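You operate a simulated robot arm through the tools that you are given. There is no shell and no other tool.

You are at the controls of a simulated two-armed robot. One attempt, no reset.

JOB
Route coarse cork to the blue bin and fine to the orange one; fill each about a third.
Fine: shut the gates; no other bin gets any, nothing is spilt.

Only the result counts: the job must be done as asked and must still hold three seconds after the hand-in. Knocking over, shifting, dropping, spilling or breaking anything else fails it.

ROBOT AND FRAMES
Two 7-joint arms with two-finger parallel grippers on one trunk that stands fixed in place. Base frame: the origin is at the foot of the trunk, x ahead of it, y to its left, z up. Lengths are in m, angles in degrees, forces in N, time in s.
The left shoulder is at [0.07, 0.163, 1.162], the right one opposite. With the tool pointing down near the work surface each hand reaches from about 0.1 to 0.5 m from the base axis, measured 20 degrees to its own side. Payload 3.43 kg a hand.
The TCP of each hand is the grasp point between the finger pads, 0.034 m short of the fingertips. In the tool frame z runs along the fingers and y along their closing line. Largest opening 0.128 m; finger width 0.024, thickness 0.012; the body of the gripper, 0.048 by 0.13 m, starts 0.096 m behind the TCP.
Orientation is that of the tool frame in the base frame, as a unit quaternion [x, y, z, w]. With the fingers straight down and closing along the base's y, the tool's x points along the base's -x, its y along +y and its z along -z.

CONTROLS
- The arms move only by the tool servo_tool. It takes "left_targets", "right_targets" or both (then of equal length, played together; a hand with none holds still); each is a list of rows, each an object (a shift or turn left out is 0, a gripper value left out holds the last) with "offset": the shift along the tool's x, y, z in units of 250 mm (1.0 is 250 mm), a list of three; "rotation": the turn, a rotation vector about the tool's x, y, z in units of 120 degrees (1.0 is 120 degrees), a list of three; "hand": the finger opening in m, from 0 to 0.128. In form: [{"offset": [tx, ty, tz], "rotation": [rx, ry, rz], "hand": hand}, ...]. A call has 1 to 20 rows; each row is the pose to reach, as a shift and turn from the pose commanded when the call began, along the tool's axes at that moment. A call with a number of a shift or a turn outside -1 to 1 is refused whole. Each row takes 0.2 s and may step no farther than 0.05 m and 8.6 degrees from the row before; otherwise, or with a gripper value out of range, the whole call is refused. A pose out of reach is approached as far as the arm can. The call stops where the force on the tool passes 60 N (or 10 N more than at its start, if that is more) or the arm is blocked; 0.2 s more then pass. The fingers move at their own pace (about 0.153 m/s each) and stop on an object; they squeeze with about 39 N. The grip force told is the motor's: it shows also when the fingers shut on nothing. Time passes only in rows, and 0.2 s behind the last, so rows that repeat a pose let the fingers close. It gives the time, the measured TCP pose, the force on the tool (base axes), the opening and the grip force at its end, in the units of the frame above (readings bear some noise), with the torque about the TCP (base axes, N m) and any sound that the robot's microphone picked up.
- Cameras (640 x 400 px; columns grow to the right, rows downward): "scene" is now at [0.1286, 0.0486, 1.402]; the picture's right is [0.52, -0.85, 0.00], its down [-0.39, -0.23, -0.89] and it looks along [0.76, 0.46, -0.45] (base axes); focal length 214 px, centre (320, 200). "left" rides on the left gripper at [0.076, 0.011, -0.16] in its tool frame; the picture's right is [-0.15, 0.99, 0.00], its down [-0.88, -0.13, -0.46] and it looks along [-0.45, -0.07, 0.89] (tool axes); focal length 234 px, centre (320, 200). "right" rides on the right gripper at [0.076, -0.011, -0.16] in its tool frame; the picture's right is [0.15, 0.99, 0.00], its down [-0.88, 0.13, -0.46] and it looks along [-0.45, 0.07, 0.89] (tool axes); focal length 234 px, centre (320, 200). There is no depth. A picture from a camera that has moved, and an enlarged one, comes with that camera's place and axes in the base frame and with its lens.
- snapshot(camera): a new picture of that camera. No time passes.
- slide_trunk(by): slides the trunk up (or, below 0, down) by that many m; the arms and the scene camera ride with it, the base frame stays. It gives what a move gives, with no picture.
- turn_head(pan, tilt): turns the head with the scene camera to pan (to the left, within 86 degrees either way) and tilt (down, from -29 to 69), counted from straight ahead of the robot. It gives what a move gives.
- enlarge(camera, box): a new picture of the part [left, top, right, bottom] of that camera's present view, enlarged. No time passes.
- close_job(): hands the job in; it is judged then, once.

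Places have to be worked out from the pictures, the camera data and where the tool is seen. Open the grippers and draw the arms clear of the work before you hand the job in, unless the task says otherwise.

The tools are called after "Call:" by a JSON object that holds its "method" and its "body". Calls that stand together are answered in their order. servo_tool: Moves the arms, as the interface text tells. Its arguments: {"type":"object","properties":{"left_targets":{"type":"array"},"right_targets":{"type":"array"}},"required":[]} The other tools are called the same way: slide_trunk (by) slides the trunk up or down; turn_head (pan, tilt) turns the head that bears the scene camera; snapshot (camera) takes a picture; enlarge (camera, box) takes an enlarged picture of a part of a camera's view; close_job () hands the job in.

At the start:

```text
t: 0.0
left_eef_pos: [0.3167, 0.4535, 1.4542]
left_tcp_rot: [-0.001, 1.0, 0.0, 0.002]
left_contact_force: [-1.0, 0.9, -0.4]
left_torque: [-0.01, 0.03, -0.03]
left_grip_width: 0.1279
left_finger_force: 0.1
right_eef_pos: [0.5186, 0.0438, 1.4307]
right_tcp_rot: [0.0, 1.0, 0.0, 0.0]
right_contact_force: [0.1, 0.6, 0.3]
right_torque: [0.02, -0.01, 0.01]
right_grip_width: 0.1278
right_finger_force: 0.1
trunk travel left (down, up): [-0.643, 0.297]
head pan, tilt: [31.3, 26.8]
```

scene: 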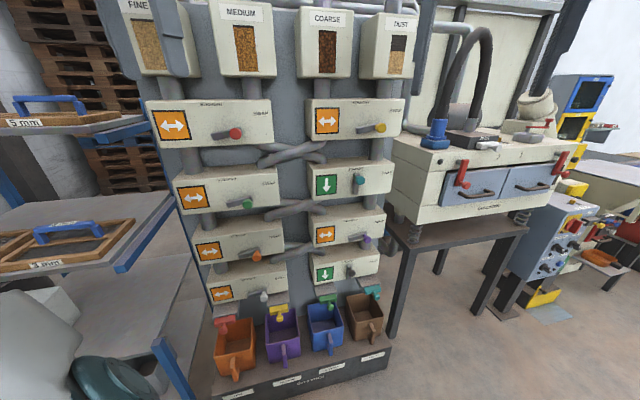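
right: 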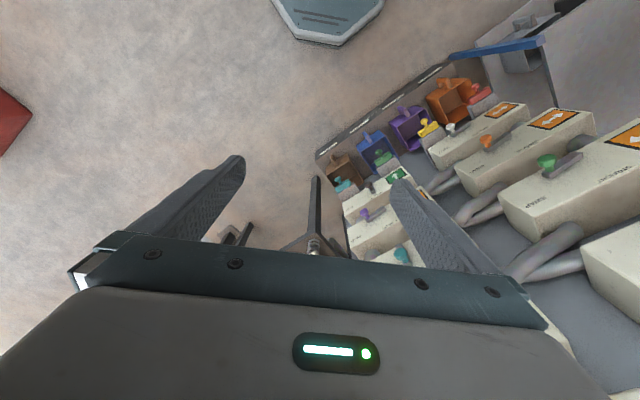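
left: 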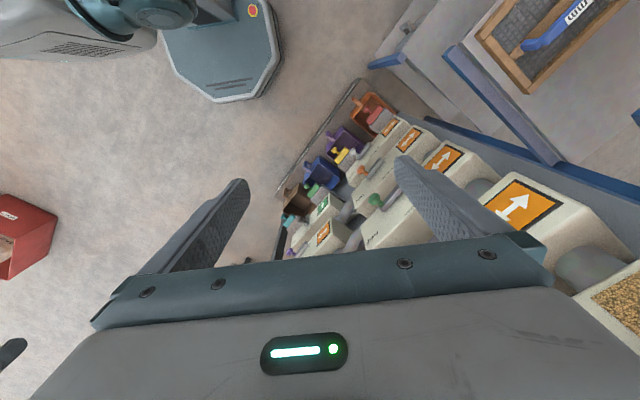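

I start by looking closely at the scene: four hoppers (fine, medium, coarse, dust), stages of diverter valves, and four bins with gates. I enlarge parts of the scene to read the labels and levers.

Call:
{"method": "enlarge", "body": {"camera": "scene", "box": [110, 0, 430, 200]}}

Call:
{"method": "enlarge", "body": {"camera": "scene", "box": [150, 90, 410, 252]}}

Call:
{"method": "enlarge", "body": {"camera": "scene", "box": [170, 200, 410, 350]}}

Call:
{"method": "enlarge", "body": {"camera": "scene", "box": [180, 280, 400, 400]}}

```text
2.00 times, centred on (270, 100) of scene
camera zoom: at [0.1286, 0.0486, 1.402], right [0.52, -0.85, 0.0], down [-0.39, -0.23, -0.89], along [0.76, 0.46, -0.45], focal length 429 px, centre (420, 400)
```

zoom: 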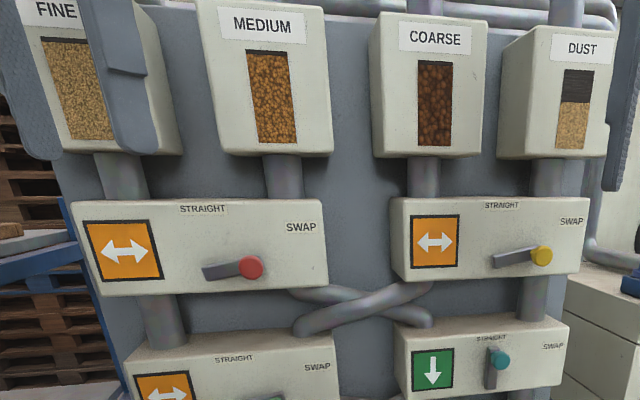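

```text
2.46 times, centred on (280, 171) of scene
camera zoom: at [0.1286, 0.0486, 1.402], right [0.52, -0.85, 0.0], down [-0.39, -0.23, -0.89], along [0.76, 0.46, -0.45], focal length 528 px, centre (418, 271)
```

zoom: 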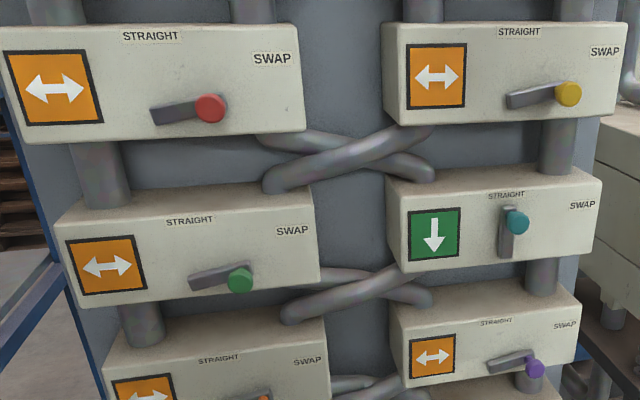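

```text
2.67 times, centred on (290, 275) of scene
camera zoom: at [0.1286, 0.0486, 1.402], right [0.52, -0.85, 0.0], down [-0.39, -0.23, -0.89], along [0.76, 0.46, -0.45], focal length 572 px, centre (400, 0)
```

zoom: 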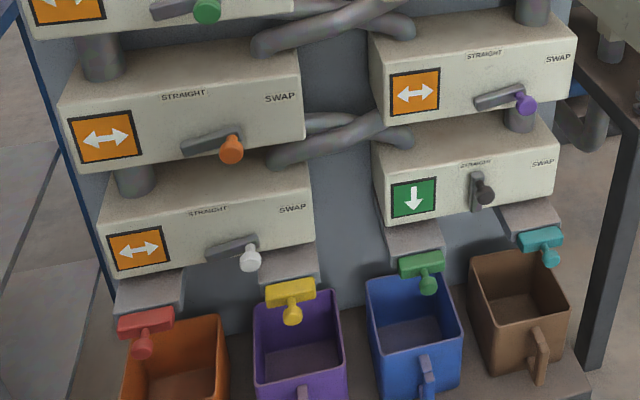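

```text
2.91 times, centred on (290, 340) of scene
camera zoom: at [0.1286, 0.0486, 1.402], right [0.52, -0.85, 0.0], down [-0.39, -0.23, -0.89], along [0.76, 0.46, -0.45], focal length 624 px, centre (407, -207)
```

zoom: 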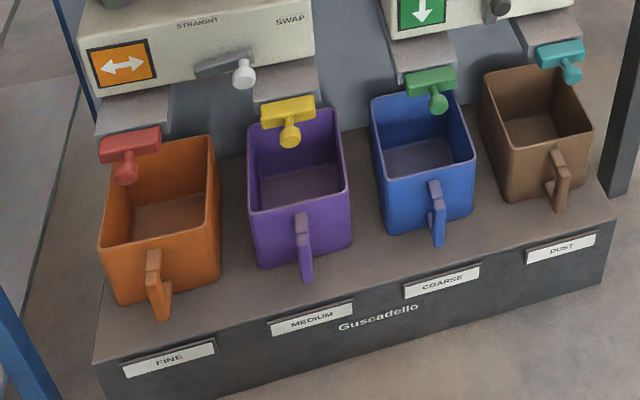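

The boxes are diverters (STRAIGHT/SWAP) with the inner pipes crossing between stages. I look more closely from the hand cameras to confirm the pipe crossings and to triangulate positions.

Call:
{"method": "enlarge", "body": {"camera": "left", "box": [260, 60, 480, 198]}}

Call:
{"method": "enlarge", "body": {"camera": "right", "box": [310, 60, 550, 210]}}

Call:
{"method": "enlarge", "body": {"camera": "scene", "box": [250, 90, 410, 190]}}

Call:
{"method": "enlarge", "body": {"camera": "scene", "box": [270, 180, 410, 290]}}

```text
2.90 times, centred on (370, 129) of left
camera zoom: at [0.2408, 0.4644, 1.6121], right [0.14, 0.99, 0.0], down [0.88, -0.13, 0.46], along [0.45, -0.07, -0.89], focal length 679 px, centre (175, 406)
```

zoom: 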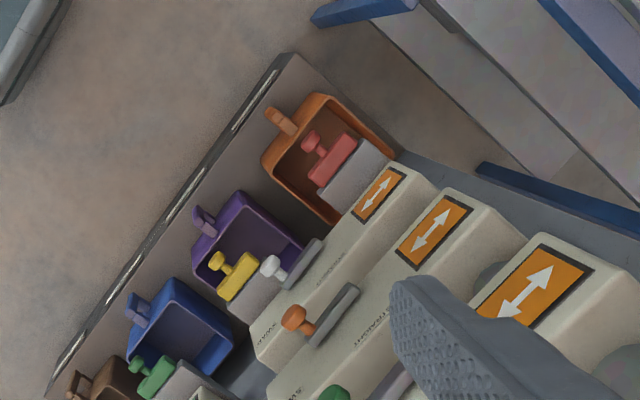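

```text
2.67 times, centred on (430, 135) of right
camera zoom: at [0.4431, 0.0313, 1.5904], right [-0.15, 0.99, 0.0], down [0.88, 0.13, 0.46], along [0.45, 0.07, -0.89], focal length 624 px, centre (27, 373)
```

zoom: 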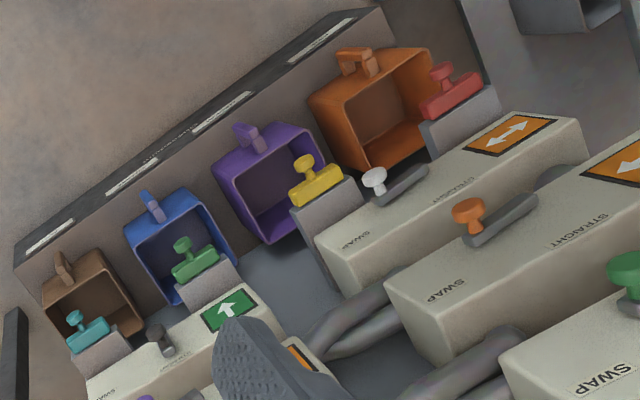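

```text
4.00 times, centred on (330, 140) of scene
camera zoom: at [0.1286, 0.0486, 1.402], right [0.52, -0.85, 0.0], down [-0.39, -0.23, -0.89], along [0.76, 0.46, -0.45], focal length 858 px, centre (280, 440)
```

zoom: 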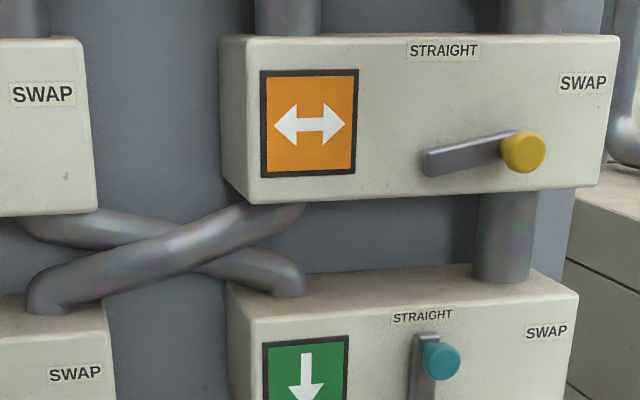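

```text
3.64 times, centred on (340, 235) of scene
camera zoom: at [0.1286, 0.0486, 1.402], right [0.52, -0.85, 0.0], down [-0.39, -0.23, -0.89], along [0.76, 0.46, -0.45], focal length 780 px, centre (247, 73)
```

zoom: 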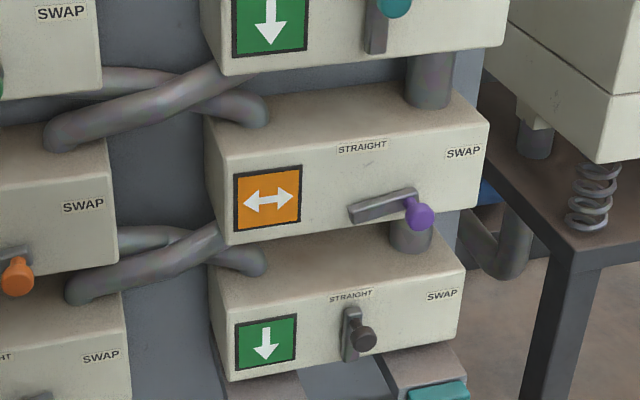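

Triangulating with the three cameras puts the red gate knob near [0.372, 0.638, 0.577], the green one near [0.687, 0.333, 0.577], and the panel normal (inward) about [0.695, 0.719, 0]. Tracing the network, turning 1R (yellow) to straight and 2R (teal) to swap sends fine to orange and coarse to blue. I first turn the right hand to face the panel near the yellow lever, at a stand-off.

Call:
{"method": "servo_tool", "body": {"right_targets": [{"offset": [-0.0723, 0.0473, 0.0503], "rotation": [-0.025, -0.0588, -0.025], "hand": 0.128}, {"offset": [-0.1447, 0.0947, 0.1007], "rotation": [-0.05, -0.1177, -0.05]}, {"offset": [-0.217, 0.142, 0.151], "rotation": [-0.0749, -0.1765, -0.0749]}, {"offset": [-0.2893, 0.1893, 0.2013], "rotation": [-0.0999, -0.2354, -0.0999]}, {"offset": [-0.3617, 0.2367, 0.2517], "rotation": [-0.1249, -0.2942, -0.1249]}, {"offset": [-0.434, 0.284, 0.302], "rotation": [-0.1499, -0.3531, -0.1499]}, {"offset": [-0.5063, 0.3313, 0.3523], "rotation": [-0.1748, -0.4119, -0.1748]}, {"offset": [-0.5787, 0.3787, 0.4027], "rotation": [-0.1998, -0.4707, -0.1998]}, {"offset": [-0.651, 0.426, 0.453], "rotation": [-0.2248, -0.5296, -0.2248]}, {"offset": [-0.7233, 0.4733, 0.5033], "rotation": [-0.2498, -0.5884, -0.2498]}, {"offset": [-0.7957, 0.5207, 0.5537], "rotation": [-0.2747, -0.6473, -0.2747]}, {"offset": [-0.868, 0.568, 0.604], "rotation": [-0.2997, -0.7061, -0.2997]}]}}

```text
t: 2.6
left_eef_pos: [0.3177, 0.4542, 1.4534]
left_tcp_rot: [-0.001, 1.0, 0.0, 0.0]
left_contact_force: [0.7, 0.8, 0.3]
left_torque: [0.01, 0.06, -0.03]
left_grip_width: 0.128
left_finger_force: 0.0
right_eef_pos: [0.7368, 0.1866, 1.2804]
right_tcp_rot: [-0.277, 0.651, 0.276, 0.651]
right_contact_force: [0.3, 0.1, 0.4]
right_torque: [0.0, -0.01, 0.0]
right_grip_width: 0.1281
right_finger_force: 0.1
trunk travel left (down, up): [-0.643, 0.297]
head pan, tilt: [31.3, 26.8]
```

The right hand reached the stand-off pose facing the panel. I take pictures from the right and scene cameras to see how the hand lines up with the yellow knob.

Call:
{"method": "snapshot", "body": {"camera": "right"}}

Call:
{"method": "snapshot", "body": {"camera": "scene"}}

Call:
{"method": "snapshot", "body": {"camera": "left"}}

```text
taken
camera right: at [0.6337, 0.0626, 1.2043], right [-0.71, 0.69, -0.15], down [-0.41, -0.24, 0.88], along [0.57, 0.69, 0.45], focal length 234 px, centre (320, 200)
```

right: 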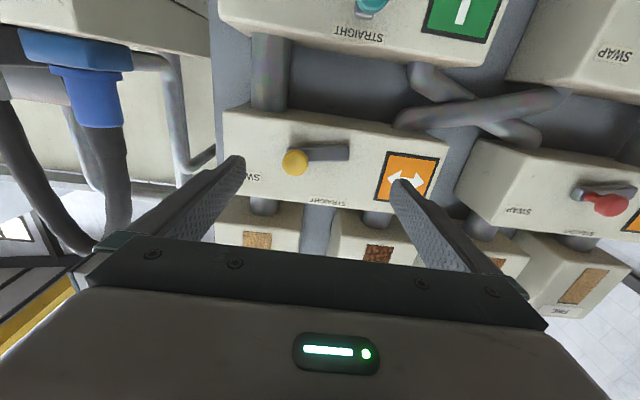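

```text
taken
camera scene: at [0.1305, 0.0486, 1.4019], right [0.52, -0.85, 0.0], down [-0.39, -0.23, -0.89], along [0.76, 0.46, -0.45], focal length 214 px, centre (320, 200)
```

scene: 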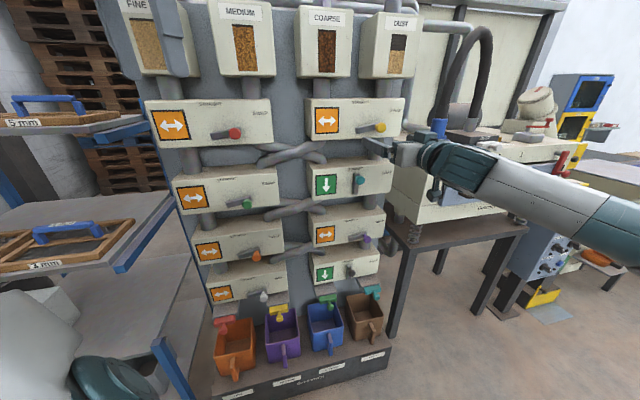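

```text
taken
camera left: at [0.2432, 0.4645, 1.6118], right [0.14, 0.99, 0.0], down [0.88, -0.13, 0.46], along [0.45, -0.07, -0.89], focal length 234 px, centre (320, 200)
```

left: 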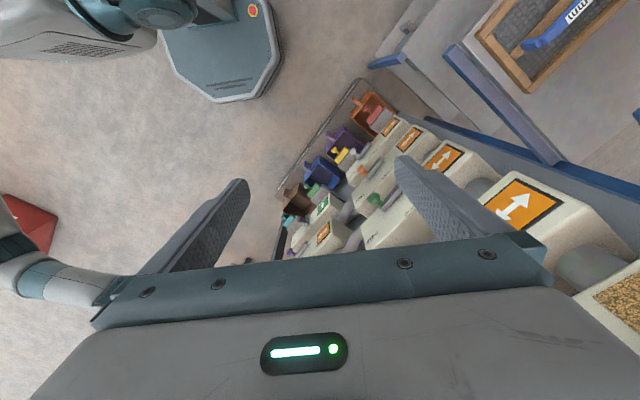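

The yellow knob triangulates to about [0.847, 0.256, 1.298]. I enlarge the lever from the right camera to see the bar, pivot and knob shape.

Call:
{"method": "enlarge", "body": {"camera": "right", "box": [220, 100, 460, 250]}}

Call:
{"method": "enlarge", "body": {"camera": "right", "box": [280, 0, 520, 150]}}

Call:
{"method": "enlarge", "body": {"camera": "scene", "box": [340, 100, 440, 165]}}

```text
2.67 times, centred on (340, 175) of right
camera zoom: at [0.6337, 0.0626, 1.2043], right [-0.71, 0.69, -0.15], down [-0.41, -0.24, 0.88], along [0.57, 0.69, 0.45], focal length 624 px, centre (267, 267)
```

zoom: 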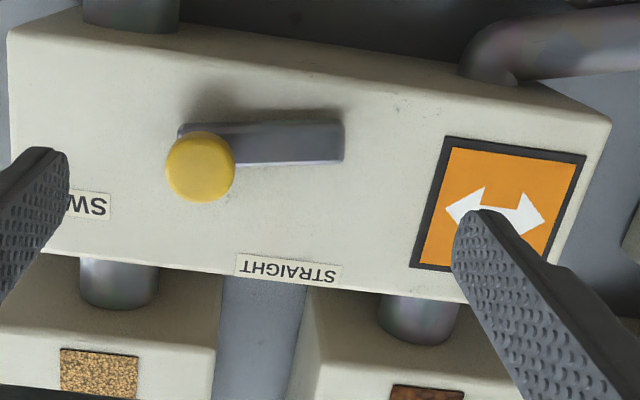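

```text
2.67 times, centred on (400, 75) of right
camera zoom: at [0.6337, 0.0626, 1.2043], right [-0.71, 0.69, -0.15], down [-0.41, -0.24, 0.88], along [0.57, 0.69, 0.45], focal length 624 px, centre (107, 533)
```

zoom: 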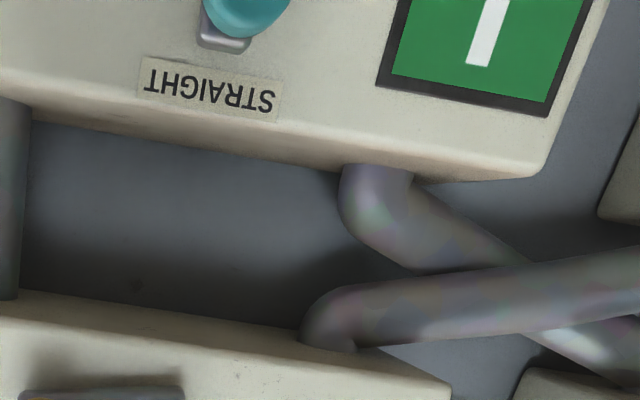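

```text
6.15 times, centred on (390, 132) of scene
camera zoom: at [0.1305, 0.0486, 1.4019], right [0.52, -0.85, 0.0], down [-0.39, -0.23, -0.89], along [0.76, 0.46, -0.45], focal length 1320 px, centre (-111, 615)
```

zoom: 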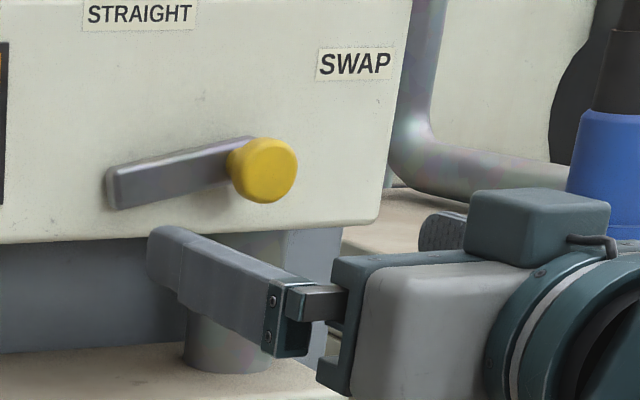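

The lever pivots at the left end of its bar (arm about 0.06 m), SWAP is about 12–15° above horizontal and STRAIGHT is vertical. I roll the hand 37.5° so the fingers close along the chord of the arc, centre on the yellow knob and come 6 cm nearer.

Call:
{"method": "servo_tool", "body": {"right_targets": [{"offset": [-0.0144, -0.0248, 0.048], "rotation": [0, 0, 0.0625], "hand": 0.128}, {"offset": [-0.0288, -0.0496, 0.096], "rotation": [0, 0, 0.125]}, {"offset": [-0.0432, -0.0744, 0.144], "rotation": [0, 0, 0.1875]}, {"offset": [-0.0576, -0.0992, 0.192], "rotation": [0, 0, 0.25]}, {"offset": [-0.072, -0.124, 0.24], "rotation": [0, 0, 0.3125]}]}}

Call:
{"method": "snapshot", "body": {"camera": "right"}}

Call:
{"method": "enlarge", "body": {"camera": "scene", "box": [320, 90, 440, 165]}}

```text
t: 3.8
left_eef_pos: [0.3164, 0.4555, 1.4542]
left_tcp_rot: [-0.001, 1.0, 0.0, 0.0]
left_contact_force: [0.6, -0.4, 0.4]
left_torque: [0.01, 0.01, -0.01]
left_grip_width: 0.128
left_finger_force: 0.1
right_eef_pos: [0.802, 0.2078, 1.2988]
right_tcp_rot: [-0.052, 0.705, 0.471, 0.527]
right_contact_force: [0.4, 0.2, 0.3]
right_torque: [-0.01, 0.0, 0.0]
right_grip_width: 0.128
right_finger_force: 0.1
trunk travel left (down, up): [-0.643, 0.297]
head pan, tilt: [31.3, 26.8]
```

```text
taken
camera right: at [0.6633, 0.1181, 1.231], right [-0.63, 0.61, 0.49], down [0.0, -0.63, 0.78], along [0.78, 0.49, 0.4], focal length 234 px, centre (320, 200)
```

right: 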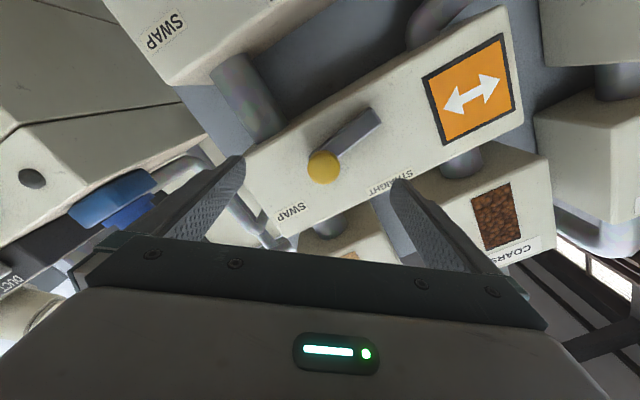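

```text
5.33 times, centred on (380, 128) of scene
camera zoom: at [0.1288, 0.049, 1.402], right [0.52, -0.85, 0.0], down [-0.39, -0.23, -0.89], along [0.76, 0.46, -0.45], focal length 1144 px, centre (0, 587)
```

zoom: 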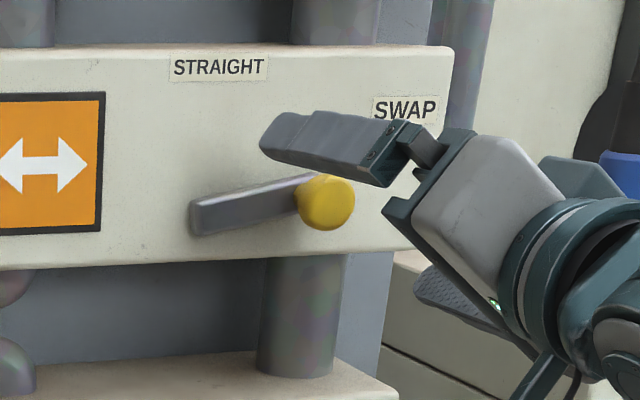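

The knob re-triangulates to [0.8425, 0.254, 1.299], and the TCP is centred on it within 2–3 mm. I advance 47 mm along the tool axis and close gently on the knob.

Call:
{"method": "servo_tool", "body": {"right_targets": [{"offset": [0, 0, 0.063], "hand": 0.128}, {"offset": [0, 0, 0.126]}, {"offset": [0, 0, 0.188]}, {"offset": [0, 0, 0.188], "hand": 0.07}, {"offset": [0, 0, 0.188], "hand": 0.026}, {"offset": [0, 0, 0.188], "hand": 0.026}, {"offset": [0, 0, 0.188], "hand": 0.026}]}}

Call:
{"method": "snapshot", "body": {"camera": "right"}}

Call:
{"method": "enlarge", "body": {"camera": "scene", "box": [320, 90, 440, 165]}}

```text
t: 5.4
left_eef_pos: [0.3156, 0.4563, 1.4536]
left_tcp_rot: [-0.002, 1.0, 0.001, 0.001]
left_contact_force: [0.5, -0.4, 0.0]
left_torque: [-0.01, -0.07, 0.0]
left_grip_width: 0.1282
left_finger_force: 0.1
right_eef_pos: [0.8314, 0.2439, 1.3012]
right_tcp_rot: [-0.054, 0.704, 0.472, 0.528]
right_contact_force: [2.8, 6.6, 10.3]
right_torque: [0.1, 0.42, 0.0]
right_grip_width: 0.031
right_finger_force: 45.0
trunk travel left (down, up): [-0.643, 0.297]
head pan, tilt: [31.3, 26.8]
```

```text
taken
camera right: at [0.6946, 0.1533, 1.2329], right [-0.63, 0.6, 0.49], down [-0.01, -0.63, 0.78], along [0.78, 0.49, 0.4], focal length 234 px, centre (320, 200)
```

right: 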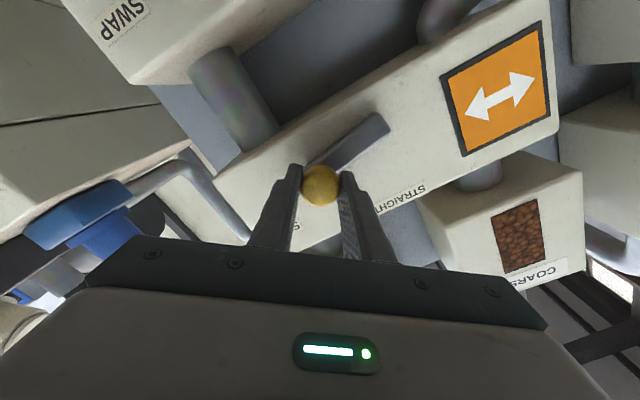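

```text
5.33 times, centred on (380, 128) of scene
camera zoom: at [0.1276, 0.0497, 1.4022], right [0.52, -0.85, 0.0], down [-0.38, -0.24, -0.89], along [0.76, 0.46, -0.45], focal length 1144 px, centre (0, 587)
```

zoom: 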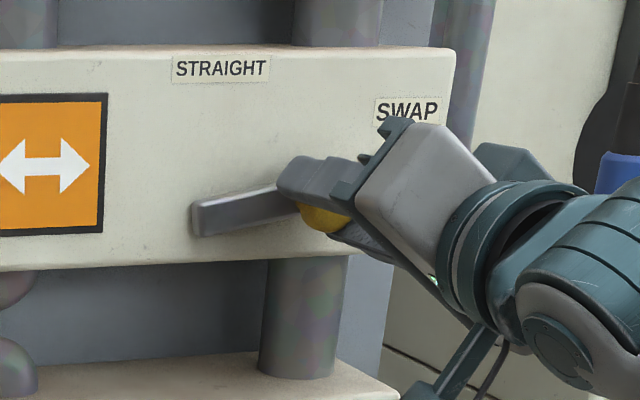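

The knob is gripped (0.031 m, knob centre about e=0.428, z=1.301). I swing it along the arc up and left towards STRAIGHT.

Call:
{"method": "servo_tool", "body": {"right_targets": [{"offset": [-0.0192, 0.0486, 0]}, {"offset": [-0.035, 0.0813, 0]}, {"offset": [-0.0455, 0.1161, 0]}, {"offset": [-0.0506, 0.1522, 0]}, {"offset": [-0.0499, 0.1886, 0]}, {"offset": [-0.0435, 0.2245, 0]}, {"offset": [-0.0318, 0.2589, 0]}, {"offset": [-0.0146, 0.291, 0]}, {"offset": [-0.0034, 0.3077, 0]}]}}

Call:
{"method": "snapshot", "body": {"camera": "right"}}

Call:
{"method": "enlarge", "body": {"camera": "scene", "box": [280, 80, 440, 180]}}

```text
t: 7.4
left_eef_pos: [0.32, 0.4529, 1.453]
left_tcp_rot: [-0.001, 1.0, 0.0, 0.0]
left_contact_force: [0.3, -0.6, 0.5]
left_torque: [0.04, 0.04, -0.02]
left_grip_width: 0.1284
left_finger_force: 0.0
right_eef_pos: [0.7907, 0.2835, 1.345]
right_tcp_rot: [-0.052, 0.705, 0.472, 0.526]
right_contact_force: [12.5, 0.1, -1.4]
right_torque: [0.06, 0.06, -0.24]
right_grip_width: 0.0309
right_finger_force: 45.4
trunk travel left (down, up): [-0.643, 0.297]
head pan, tilt: [31.3, 26.8]
```

```text
taken
camera right: at [0.653, 0.1928, 1.2776], right [-0.63, 0.6, 0.49], down [0.0, -0.63, 0.78], along [0.78, 0.49, 0.4], focal length 234 px, centre (320, 200)
```

right: 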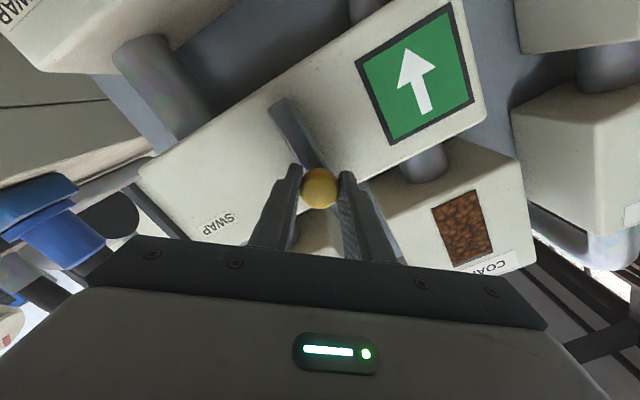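

```text
4.00 times, centred on (360, 130) of scene
camera zoom: at [0.1324, 0.0477, 1.4017], right [0.52, -0.85, 0.0], down [-0.39, -0.23, -0.89], along [0.76, 0.46, -0.45], focal length 858 px, centre (160, 480)
```

zoom: 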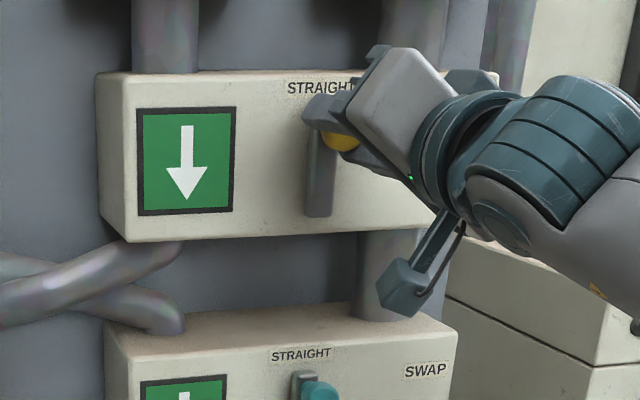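

The 1R icon is now the green STRAIGHT arrow and the lever stands vertical. I open, back off 9 cm, and move down 0.22 m in front of the teal lever (2R).

Call:
{"method": "servo_tool", "body": {"right_targets": [{"offset": [0, 0, 0], "hand": 0.1}, {"offset": [0, 0, 0], "hand": 0.128}, {"offset": [0, 0, -0.18]}, {"offset": [0, 0, -0.36]}, {"offset": [0.1396, -0.1071, -0.36]}, {"offset": [0.2792, -0.2143, -0.36]}, {"offset": [0.4188, -0.3214, -0.36]}, {"offset": [0.5584, -0.4286, -0.36]}, {"offset": [0.698, -0.5357, -0.36]}]}}

Call:
{"method": "snapshot", "body": {"camera": "right"}}

Call:
{"method": "enlarge", "body": {"camera": "scene", "box": [280, 90, 440, 190]}}

```text
t: 9.4
left_eef_pos: [0.3158, 0.456, 1.4552]
left_tcp_rot: [-0.002, 1.0, 0.0, 0.001]
left_contact_force: [-0.2, 0.0, -0.3]
left_torque: [-0.04, -0.02, 0.02]
left_grip_width: 0.128
left_finger_force: 0.0
right_eef_pos: [0.725, 0.2184, 1.1287]
right_tcp_rot: [-0.052, 0.704, 0.471, 0.529]
right_contact_force: [0.5, 0.0, -0.5]
right_torque: [-0.02, 0.03, -0.01]
right_grip_width: 0.128
right_finger_force: 0.1
trunk travel left (down, up): [-0.643, 0.297]
head pan, tilt: [31.3, 26.8]
```

```text
taken
camera right: at [0.5873, 0.128, 1.0609], right [-0.63, 0.61, 0.49], down [-0.01, -0.63, 0.78], along [0.78, 0.49, 0.4], focal length 234 px, centre (320, 200)
```

right: 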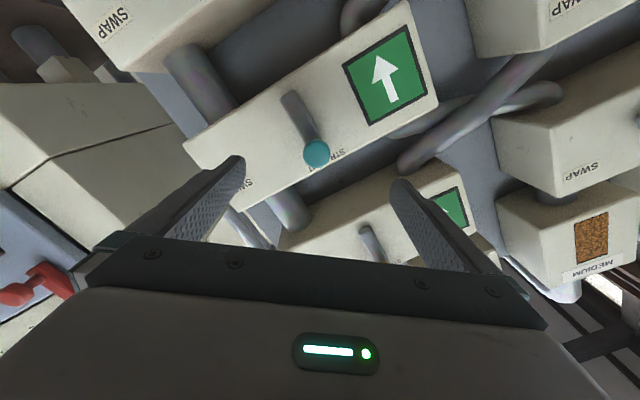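

```text
4.00 times, centred on (360, 140) of scene
camera zoom: at [0.1281, 0.0488, 1.4023], right [0.52, -0.85, 0.0], down [-0.38, -0.23, -0.89], along [0.76, 0.46, -0.45], focal length 858 px, centre (160, 440)
```

zoom: 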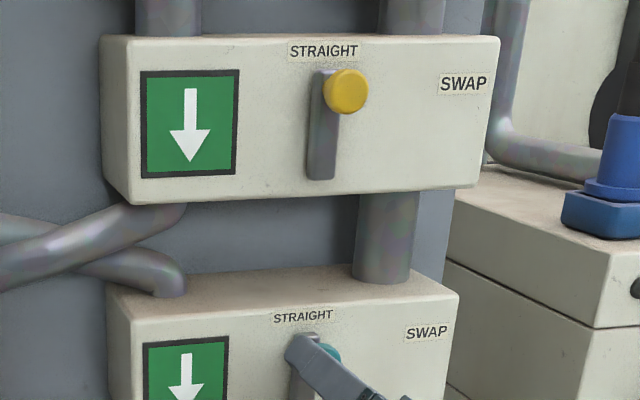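

Yellow lever stays at STRAIGHT, and the teal knob computes to e≈0.373, z≈1.1255, within 2 mm of the TCP line. I advance 9 cm and close on it.

Call:
{"method": "servo_tool", "body": {"right_targets": [{"offset": [0, 0, 0.12], "hand": 0.128}, {"offset": [0, 0, 0.24]}, {"offset": [0, 0, 0.36]}, {"offset": [0, 0, 0.36], "hand": 0.07}, {"offset": [0, 0, 0.36], "hand": 0.026}, {"offset": [0, 0, 0.36], "hand": 0.026}, {"offset": [0, 0, 0.36], "hand": 0.026}]}}

Call:
{"method": "snapshot", "body": {"camera": "right"}}

```text
t: 11.0
left_eef_pos: [0.3176, 0.4541, 1.4537]
left_tcp_rot: [-0.001, 1.0, 0.0, 0.0]
left_contact_force: [-0.2, 0.3, 0.1]
left_torque: [0.0, 0.01, 0.0]
left_grip_width: 0.1281
left_finger_force: 0.1
right_eef_pos: [0.7897, 0.2816, 1.1248]
right_tcp_rot: [-0.051, 0.706, 0.471, 0.527]
right_contact_force: [3.2, -4.1, -5.7]
right_torque: [-0.19, 0.1, -0.73]
right_grip_width: 0.0306
right_finger_force: 44.8
trunk travel left (down, up): [-0.643, 0.297]
head pan, tilt: [31.3, 26.8]
```

```text
taken
camera right: at [0.6509, 0.1919, 1.0574], right [-0.63, 0.61, 0.49], down [0.0, -0.63, 0.78], along [0.78, 0.49, 0.4], focal length 234 px, centre (320, 200)
```

right: 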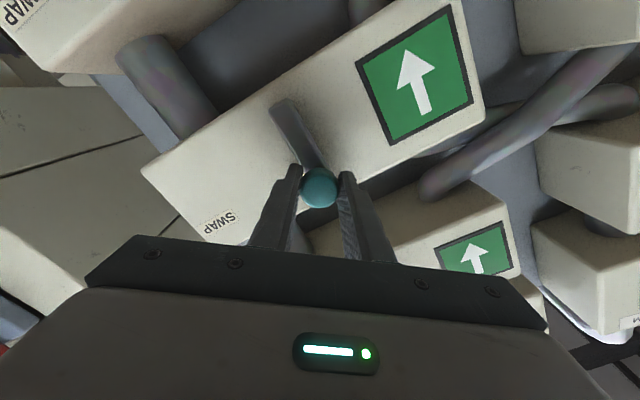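

The teal knob is gripped (0.0306 m). I swing it right and down along the arc towards SWAP.

Call:
{"method": "servo_tool", "body": {"right_targets": [{"offset": [-0.0197, -0.0303, 0]}, {"offset": [-0.0344, -0.0633, 0]}, {"offset": [-0.0436, -0.0981, 0]}, {"offset": [-0.0474, -0.1341, 0]}, {"offset": [-0.0458, -0.1701, 0]}, {"offset": [-0.038, -0.2053, 0]}, {"offset": [-0.025, -0.239, 0]}, {"offset": [-0.0072, -0.2703, 0]}, {"offset": [0.0075, -0.2892, 0]}, {"offset": [0.0115, -0.2938, 0]}]}}

Call:
{"method": "snapshot", "body": {"camera": "right"}}

Call:
{"method": "enlarge", "body": {"camera": "scene", "box": [280, 90, 440, 190]}}

```text
t: 13.2
left_eef_pos: [0.315, 0.4543, 1.4555]
left_tcp_rot: [-0.001, 1.0, 0.001, 0.002]
left_contact_force: [0.4, -0.7, -0.7]
left_torque: [-0.02, -0.03, 0.03]
left_grip_width: 0.1281
left_finger_force: 0.0
right_eef_pos: [0.8299, 0.2437, 1.0797]
right_tcp_rot: [-0.051, 0.705, 0.471, 0.528]
right_contact_force: [-0.8, 1.6, 4.8]
right_torque: [-0.03, 0.48, -0.57]
right_grip_width: 0.0311
right_finger_force: 44.8
trunk travel left (down, up): [-0.643, 0.297]
head pan, tilt: [31.3, 26.8]
```

```text
taken
camera right: at [0.6921, 0.1538, 1.0113], right [-0.63, 0.61, 0.49], down [-0.01, -0.63, 0.78], along [0.78, 0.49, 0.4], focal length 234 px, centre (320, 200)
```

right: 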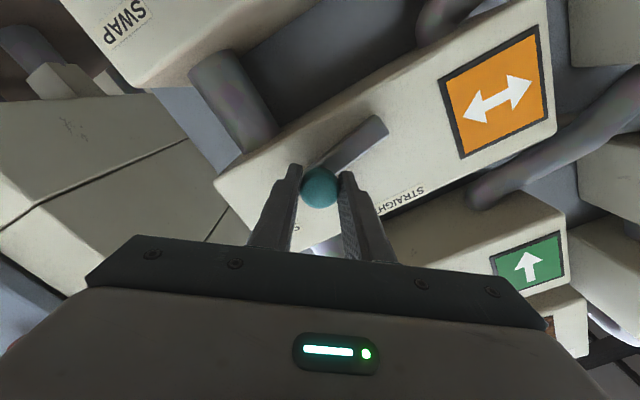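

```text
4.00 times, centred on (360, 140) of scene
camera zoom: at [0.1279, 0.0483, 1.4022], right [0.52, -0.85, 0.0], down [-0.38, -0.23, -0.89], along [0.76, 0.46, -0.45], focal length 858 px, centre (160, 440)
```

zoom: 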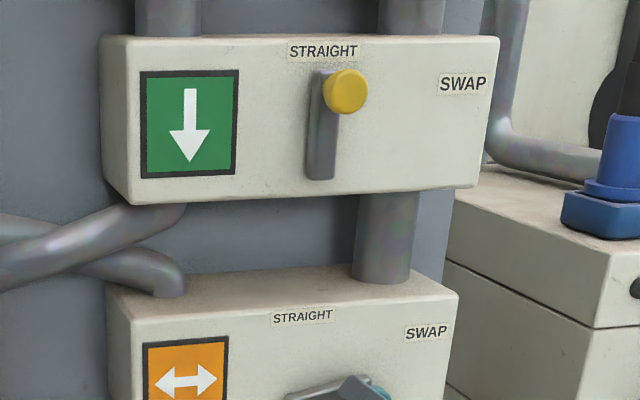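

2R now shows SWAP. I release the teal knob and back the right hand straight off 0.2 m.

Call:
{"method": "servo_tool", "body": {"right_targets": [{"offset": [0, 0, 0], "hand": 0.1}, {"offset": [0, 0, 0], "hand": 0.128}, {"offset": [0, 0, -0.16]}, {"offset": [0, 0, -0.32]}, {"offset": [0, 0, -0.48]}, {"offset": [0, 0, -0.64]}, {"offset": [0, 0, -0.8]}]}}

Call:
{"method": "enlarge", "body": {"camera": "scene", "box": [130, 90, 420, 270]}}

Call:
{"method": "enlarge", "body": {"camera": "scene", "box": [190, 230, 400, 360]}}

Call:
{"method": "snapshot", "body": {"camera": "right"}}

```text
t: 14.8
left_eef_pos: [0.3142, 0.4535, 1.4558]
left_tcp_rot: [-0.001, 1.0, 0.0, 0.001]
left_contact_force: [1.7, -0.4, -0.2]
left_torque: [0.03, -0.02, 0.01]
left_grip_width: 0.1281
left_finger_force: 0.1
right_eef_pos: [0.6882, 0.1011, 1.0787]
right_tcp_rot: [-0.053, 0.704, 0.472, 0.528]
right_contact_force: [0.2, 1.1, 0.5]
right_torque: [-0.01, 0.01, 0.02]
right_grip_width: 0.1281
right_finger_force: 0.0
trunk travel left (down, up): [-0.643, 0.297]
head pan, tilt: [31.3, 26.8]
```

```text
2.21 times, centred on (275, 180) of scene
camera zoom: at [0.1278, 0.0476, 1.4022], right [0.52, -0.85, 0.0], down [-0.38, -0.23, -0.89], along [0.76, 0.47, -0.45], focal length 473 px, centre (419, 244)
```

zoom: 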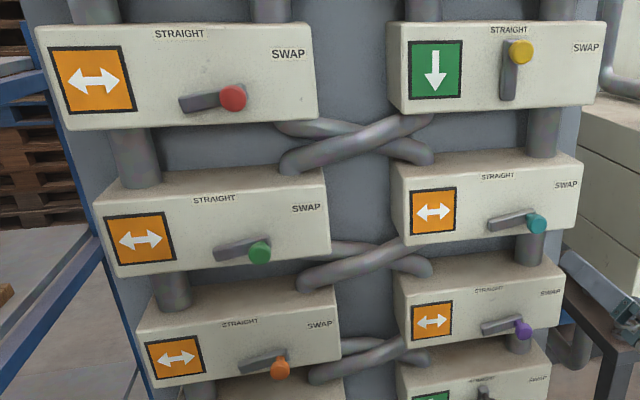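

```text
3.05 times, centred on (295, 295) of scene
camera zoom: at [0.1278, 0.0476, 1.4022], right [0.52, -0.85, 0.0], down [-0.38, -0.23, -0.89], along [0.76, 0.47, -0.45], focal length 654 px, centre (396, -90)
```

zoom: 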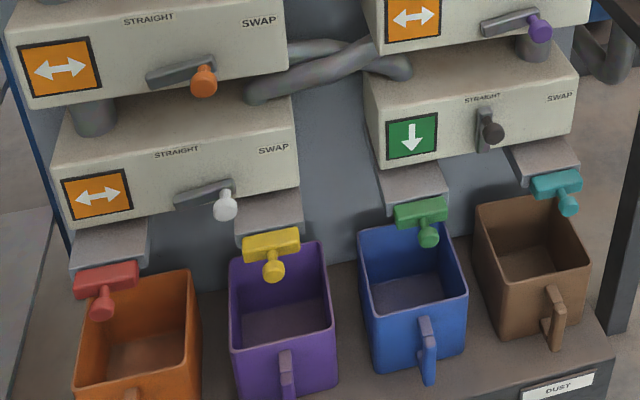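

```text
taken
camera right: at [0.5508, 0.0099, 1.0099], right [-0.63, 0.61, 0.49], down [-0.01, -0.63, 0.78], along [0.78, 0.49, 0.4], focal length 234 px, centre (320, 200)
```

right: 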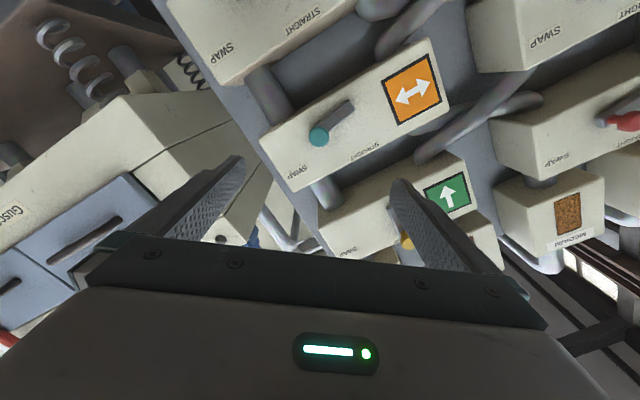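

The network now reads: 1L swap, 1R straight, 2L swap, 2R swap, 3L swap, 3R swap, 4L swap, 4R straight, giving fine→orange and coarse→blue. Now I look closely at the gates and bins before choosing how to work them.

Call:
{"method": "enlarge", "body": {"camera": "scene", "box": [200, 290, 300, 390]}}

Call:
{"method": "enlarge", "body": {"camera": "scene", "box": [290, 270, 400, 360]}}

Call:
{"method": "enlarge", "body": {"camera": "left", "box": [340, 70, 420, 130]}}

Call:
{"method": "enlarge", "body": {"camera": "left", "box": [270, 130, 370, 220]}}

```text
4.00 times, centred on (250, 340) of scene
camera zoom: at [0.1278, 0.0476, 1.4022], right [0.52, -0.85, 0.0], down [-0.38, -0.23, -0.89], along [0.76, 0.47, -0.45], focal length 858 px, centre (600, -360)
```

zoom: 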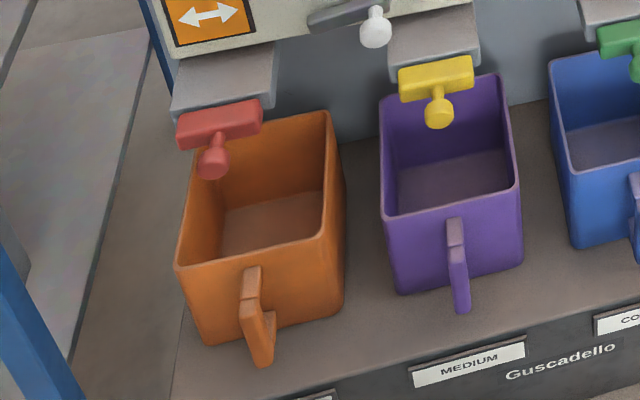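

```text
4.44 times, centred on (345, 315) of scene
camera zoom: at [0.1278, 0.0476, 1.4022], right [0.52, -0.85, 0.0], down [-0.38, -0.23, -0.89], along [0.76, 0.47, -0.45], focal length 953 px, centre (209, -311)
```

zoom: 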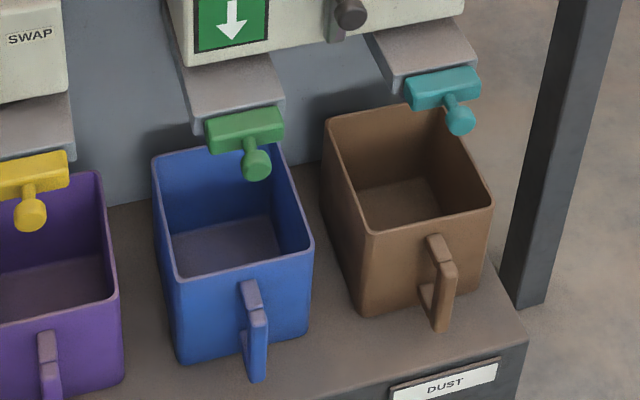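

```text
6.67 times, centred on (380, 100) of left
camera zoom: at [0.2399, 0.4632, 1.6127], right [0.14, 0.99, 0.0], down [0.88, -0.13, 0.46], along [0.45, -0.07, -0.89], focal length 1561 px, centre (-80, 867)
```

zoom: 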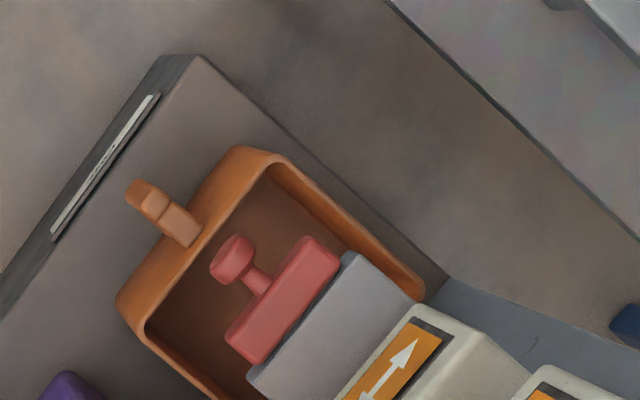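

```text
4.44 times, centred on (320, 175) of left
camera zoom: at [0.2399, 0.4632, 1.6127], right [0.14, 0.99, 0.0], down [0.88, -0.13, 0.46], along [0.45, -0.07, -0.89], focal length 1041 px, centre (320, 311)
```

zoom: 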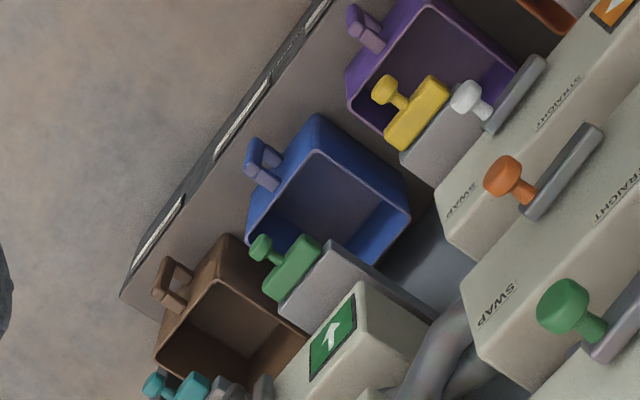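

Bin rims lie at about z=0.384 (front at n≈0.735, each ~0.148 m deep and wide, centred under the gates), with gate knobs at z≈0.577. I lower the trunk 0.25 m so the left arm can reach the gates comfortably while the head still looks down into the bins.

Call:
{"method": "slide_trunk", "body": {"by": -0.25}}

Call:
{"method": "snapshot", "body": {"camera": "scene"}}

Call:
{"method": "snapshot", "body": {"camera": "right"}}

Call:
{"method": "snapshot", "body": {"camera": "left"}}

```text
t: 17.4
left_eef_pos: [0.3158, 0.4555, 1.2057]
left_tcp_rot: [0.0, 1.0, 0.0, 0.001]
left_contact_force: [0.4, -0.4, -0.7]
left_torque: [0.02, 0.02, -0.02]
left_grip_width: 0.128
left_finger_force: 0.1
right_eef_pos: [0.6902, 0.101, 0.8259]
right_tcp_rot: [-0.054, 0.705, 0.472, 0.527]
right_contact_force: [0.3, -0.5, 0.2]
right_torque: [-0.02, 0.0, 0.0]
right_grip_width: 0.1281
right_finger_force: 0.0
trunk travel left (down, up): [-0.393, 0.547]
head pan, tilt: [31.3, 26.8]
```

```text
taken
camera scene: at [0.1284, 0.0485, 1.1521], right [0.52, -0.85, 0.0], down [-0.39, -0.23, -0.89], along [0.76, 0.46, -0.45], focal length 214 px, centre (320, 200)
```

scene: 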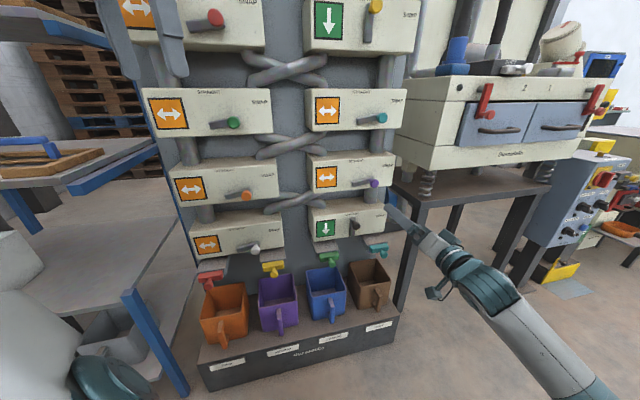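

```text
taken
camera right: at [0.5518, 0.0105, 0.7594], right [-0.63, 0.61, 0.49], down [-0.01, -0.63, 0.78], along [0.78, 0.49, 0.4], focal length 234 px, centre (320, 200)
```

right: 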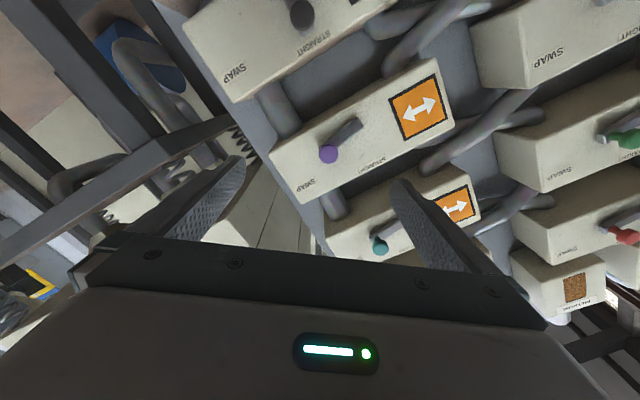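

```text
taken
camera left: at [0.2407, 0.4643, 1.3622], right [0.14, 0.99, 0.0], down [0.88, -0.13, 0.46], along [0.45, -0.07, -0.89], focal length 234 px, centre (320, 200)
```

left: 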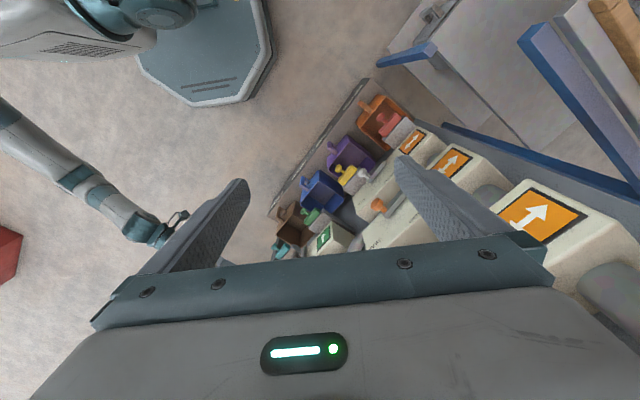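

With the lower viewpoint I enlarge the gates in the scene view to understand how they move.

Call:
{"method": "enlarge", "body": {"camera": "scene", "box": [180, 230, 300, 310]}}

Call:
{"method": "enlarge", "body": {"camera": "scene", "box": [280, 220, 400, 300]}}

Call:
{"method": "enlarge", "body": {"camera": "left", "box": [340, 80, 440, 150]}}

```text
5.00 times, centred on (240, 270) of scene
camera zoom: at [0.1284, 0.0485, 1.1521], right [0.52, -0.85, 0.0], down [-0.39, -0.23, -0.89], along [0.76, 0.46, -0.45], focal length 1072 px, centre (720, -150)
```

zoom: 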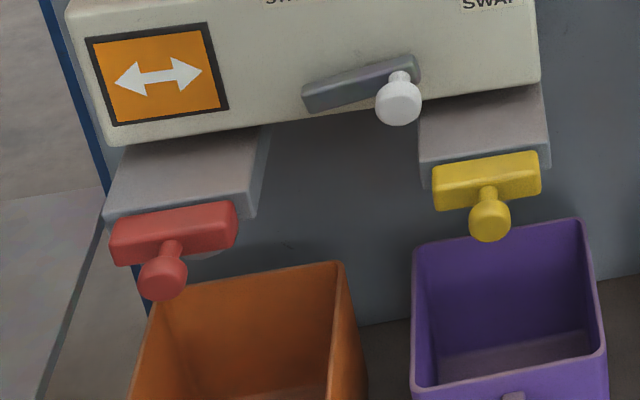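

```text
5.00 times, centred on (340, 260) of scene
camera zoom: at [0.1284, 0.0485, 1.1521], right [0.52, -0.85, 0.0], down [-0.39, -0.23, -0.89], along [0.76, 0.46, -0.45], focal length 1072 px, centre (220, -100)
```

zoom: 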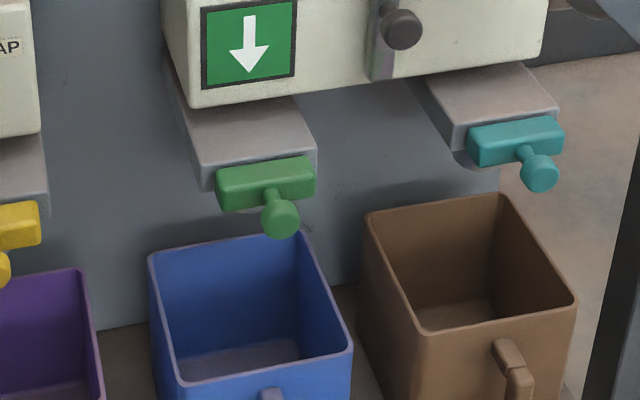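

```text
5.71 times, centred on (390, 115) of left
camera zoom: at [0.2407, 0.4643, 1.3622], right [0.14, 0.99, 0.0], down [0.88, -0.13, 0.46], along [0.45, -0.07, -0.89], focal length 1338 px, centre (-80, 686)
```

zoom: 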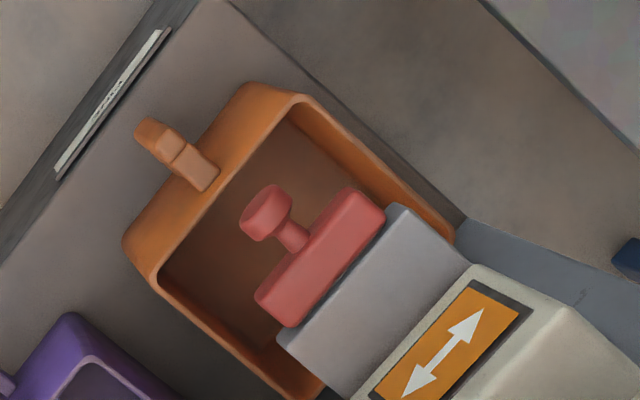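

The gates are horizontal drawer-style slides with pull knobs; red knob is at about [0.375, 0.642, 0.567]. I now turn the left hand to face the panel in front of the red gate while moving down, at a safe stand-off.

Call:
{"method": "servo_tool", "body": {"left_targets": [{"offset": [0.0087, 0.0328, 0.0767], "rotation": [-0.025, -0.0588, -0.025], "hand": 0.128}, {"offset": [0.0173, 0.0657, 0.1533], "rotation": [-0.05, -0.1177, -0.05]}, {"offset": [0.026, 0.0985, 0.23], "rotation": [-0.0749, -0.1765, -0.0749]}, {"offset": [0.0347, 0.1313, 0.3067], "rotation": [-0.0999, -0.2354, -0.0999]}, {"offset": [0.0433, 0.1642, 0.3833], "rotation": [-0.1249, -0.2942, -0.1249]}, {"offset": [0.052, 0.197, 0.46], "rotation": [-0.1499, -0.3531, -0.1499]}, {"offset": [0.0607, 0.2298, 0.5367], "rotation": [-0.1748, -0.4119, -0.1748]}, {"offset": [0.0693, 0.2627, 0.6133], "rotation": [-0.1998, -0.4707, -0.1998]}, {"offset": [0.078, 0.2955, 0.69], "rotation": [-0.2248, -0.5296, -0.2248]}, {"offset": [0.0867, 0.3283, 0.7667], "rotation": [-0.2498, -0.5884, -0.2498]}, {"offset": [0.0953, 0.3612, 0.8433], "rotation": [-0.2747, -0.6473, -0.2747]}, {"offset": [0.104, 0.394, 0.92], "rotation": [-0.2997, -0.7061, -0.2997]}]}}

Call:
{"method": "snapshot", "body": {"camera": "scene"}}

Call:
{"method": "snapshot", "body": {"camera": "left"}}

```text
t: 20.0
left_eef_pos: [0.3161, 0.6814, 1.0449]
left_tcp_rot: [-0.277, 0.65, 0.276, 0.652]
left_contact_force: [0.0, 0.8, -0.2]
left_torque: [-0.02, -0.05, -0.03]
left_grip_width: 0.128
left_finger_force: 0.1
left hand out of reach, approached as far as the arm can: row 8, 9, 10, 11, 12
right_eef_pos: [0.69, 0.1022, 0.8275]
right_tcp_rot: [-0.052, 0.705, 0.471, 0.528]
right_contact_force: [0.0, -0.3, 0.1]
right_torque: [0.0, 0.01, -0.01]
right_grip_width: 0.128
right_finger_force: 0.1
trunk travel left (down, up): [-0.393, 0.547]
head pan, tilt: [31.3, 26.8]
```

```text
taken
camera scene: at [0.128, 0.0498, 1.1521], right [0.52, -0.85, 0.0], down [-0.38, -0.24, -0.89], along [0.76, 0.46, -0.45], focal length 214 px, centre (320, 200)
```

scene: 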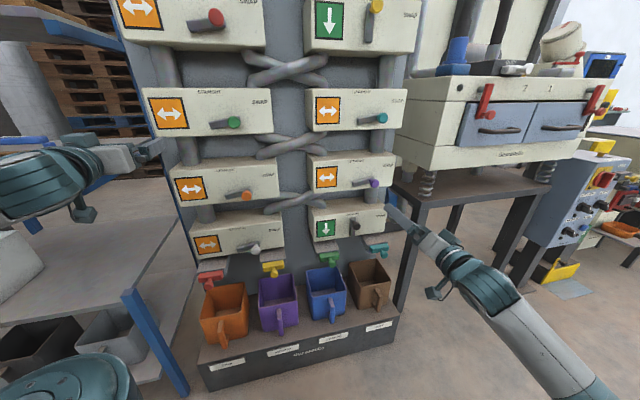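

```text
taken
camera left: at [0.1986, 0.5728, 0.966], right [-0.71, 0.69, 0.14], down [-0.23, -0.42, 0.88], along [0.66, 0.59, 0.45], focal length 234 px, centre (320, 200)
```

left: 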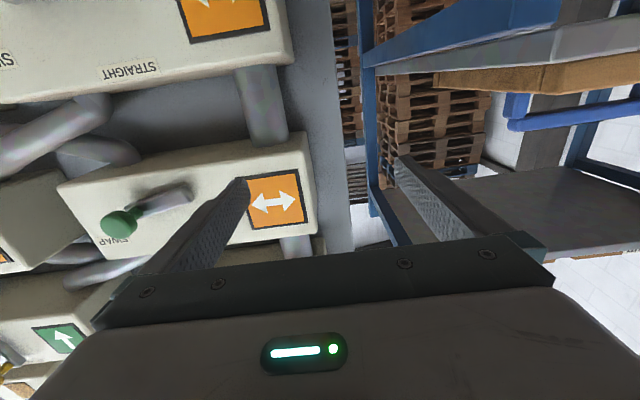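

The left hand got only to [0.316, 0.681, 1.045] because the commanded pose was too close to its shoulder. I make a small downward test move to see which commanded pose offsets are counted from.

Call:
{"method": "servo_tool", "body": {"left_targets": [{"offset": [0.08, 0, 0]}, {"offset": [0.16, 0, 0]}]}}

```text
t: 20.6
left_eef_pos: [0.3225, 0.693, 1.008]
left_tcp_rot: [-0.276, 0.651, 0.276, 0.651]
left_contact_force: [-0.1, 1.1, -0.2]
left_torque: [0.02, 0.01, -0.01]
left_grip_width: 0.1279
left_finger_force: 0.0
left hand out of reach, approached as far as the arm can: row 1, 2
right_eef_pos: [0.6896, 0.1007, 0.8268]
right_tcp_rot: [-0.053, 0.705, 0.471, 0.527]
right_contact_force: [-0.3, 0.2, 0.0]
right_torque: [-0.01, -0.03, -0.03]
right_grip_width: 0.1279
right_finger_force: 0.1
trunk travel left (down, up): [-0.393, 0.547]
head pan, tilt: [31.3, 26.8]
```

Still on the inner reach limit. I test with a small upward move to learn whether offsets are counted from the clamped or the originally commanded pose.

Call:
{"method": "servo_tool", "body": {"left_targets": [{"offset": [-0.1, 0, 0]}, {"offset": [-0.2, 0, 0]}]}}

```text
t: 21.2
left_eef_pos: [0.3211, 0.694, 1.0598]
left_tcp_rot: [-0.277, 0.65, 0.276, 0.652]
left_contact_force: [0.0, -0.4, 0.0]
left_torque: [0.04, -0.01, 0.0]
left_grip_width: 0.1279
left_finger_force: 0.0
right_eef_pos: [0.6894, 0.1003, 0.8275]
right_tcp_rot: [-0.053, 0.705, 0.471, 0.527]
right_contact_force: [-0.6, 0.1, 0.0]
right_torque: [-0.04, 0.0, -0.02]
right_grip_width: 0.128
right_finger_force: 0.2
trunk travel left (down, up): [-0.393, 0.547]
head pan, tilt: [31.3, 26.8]
```

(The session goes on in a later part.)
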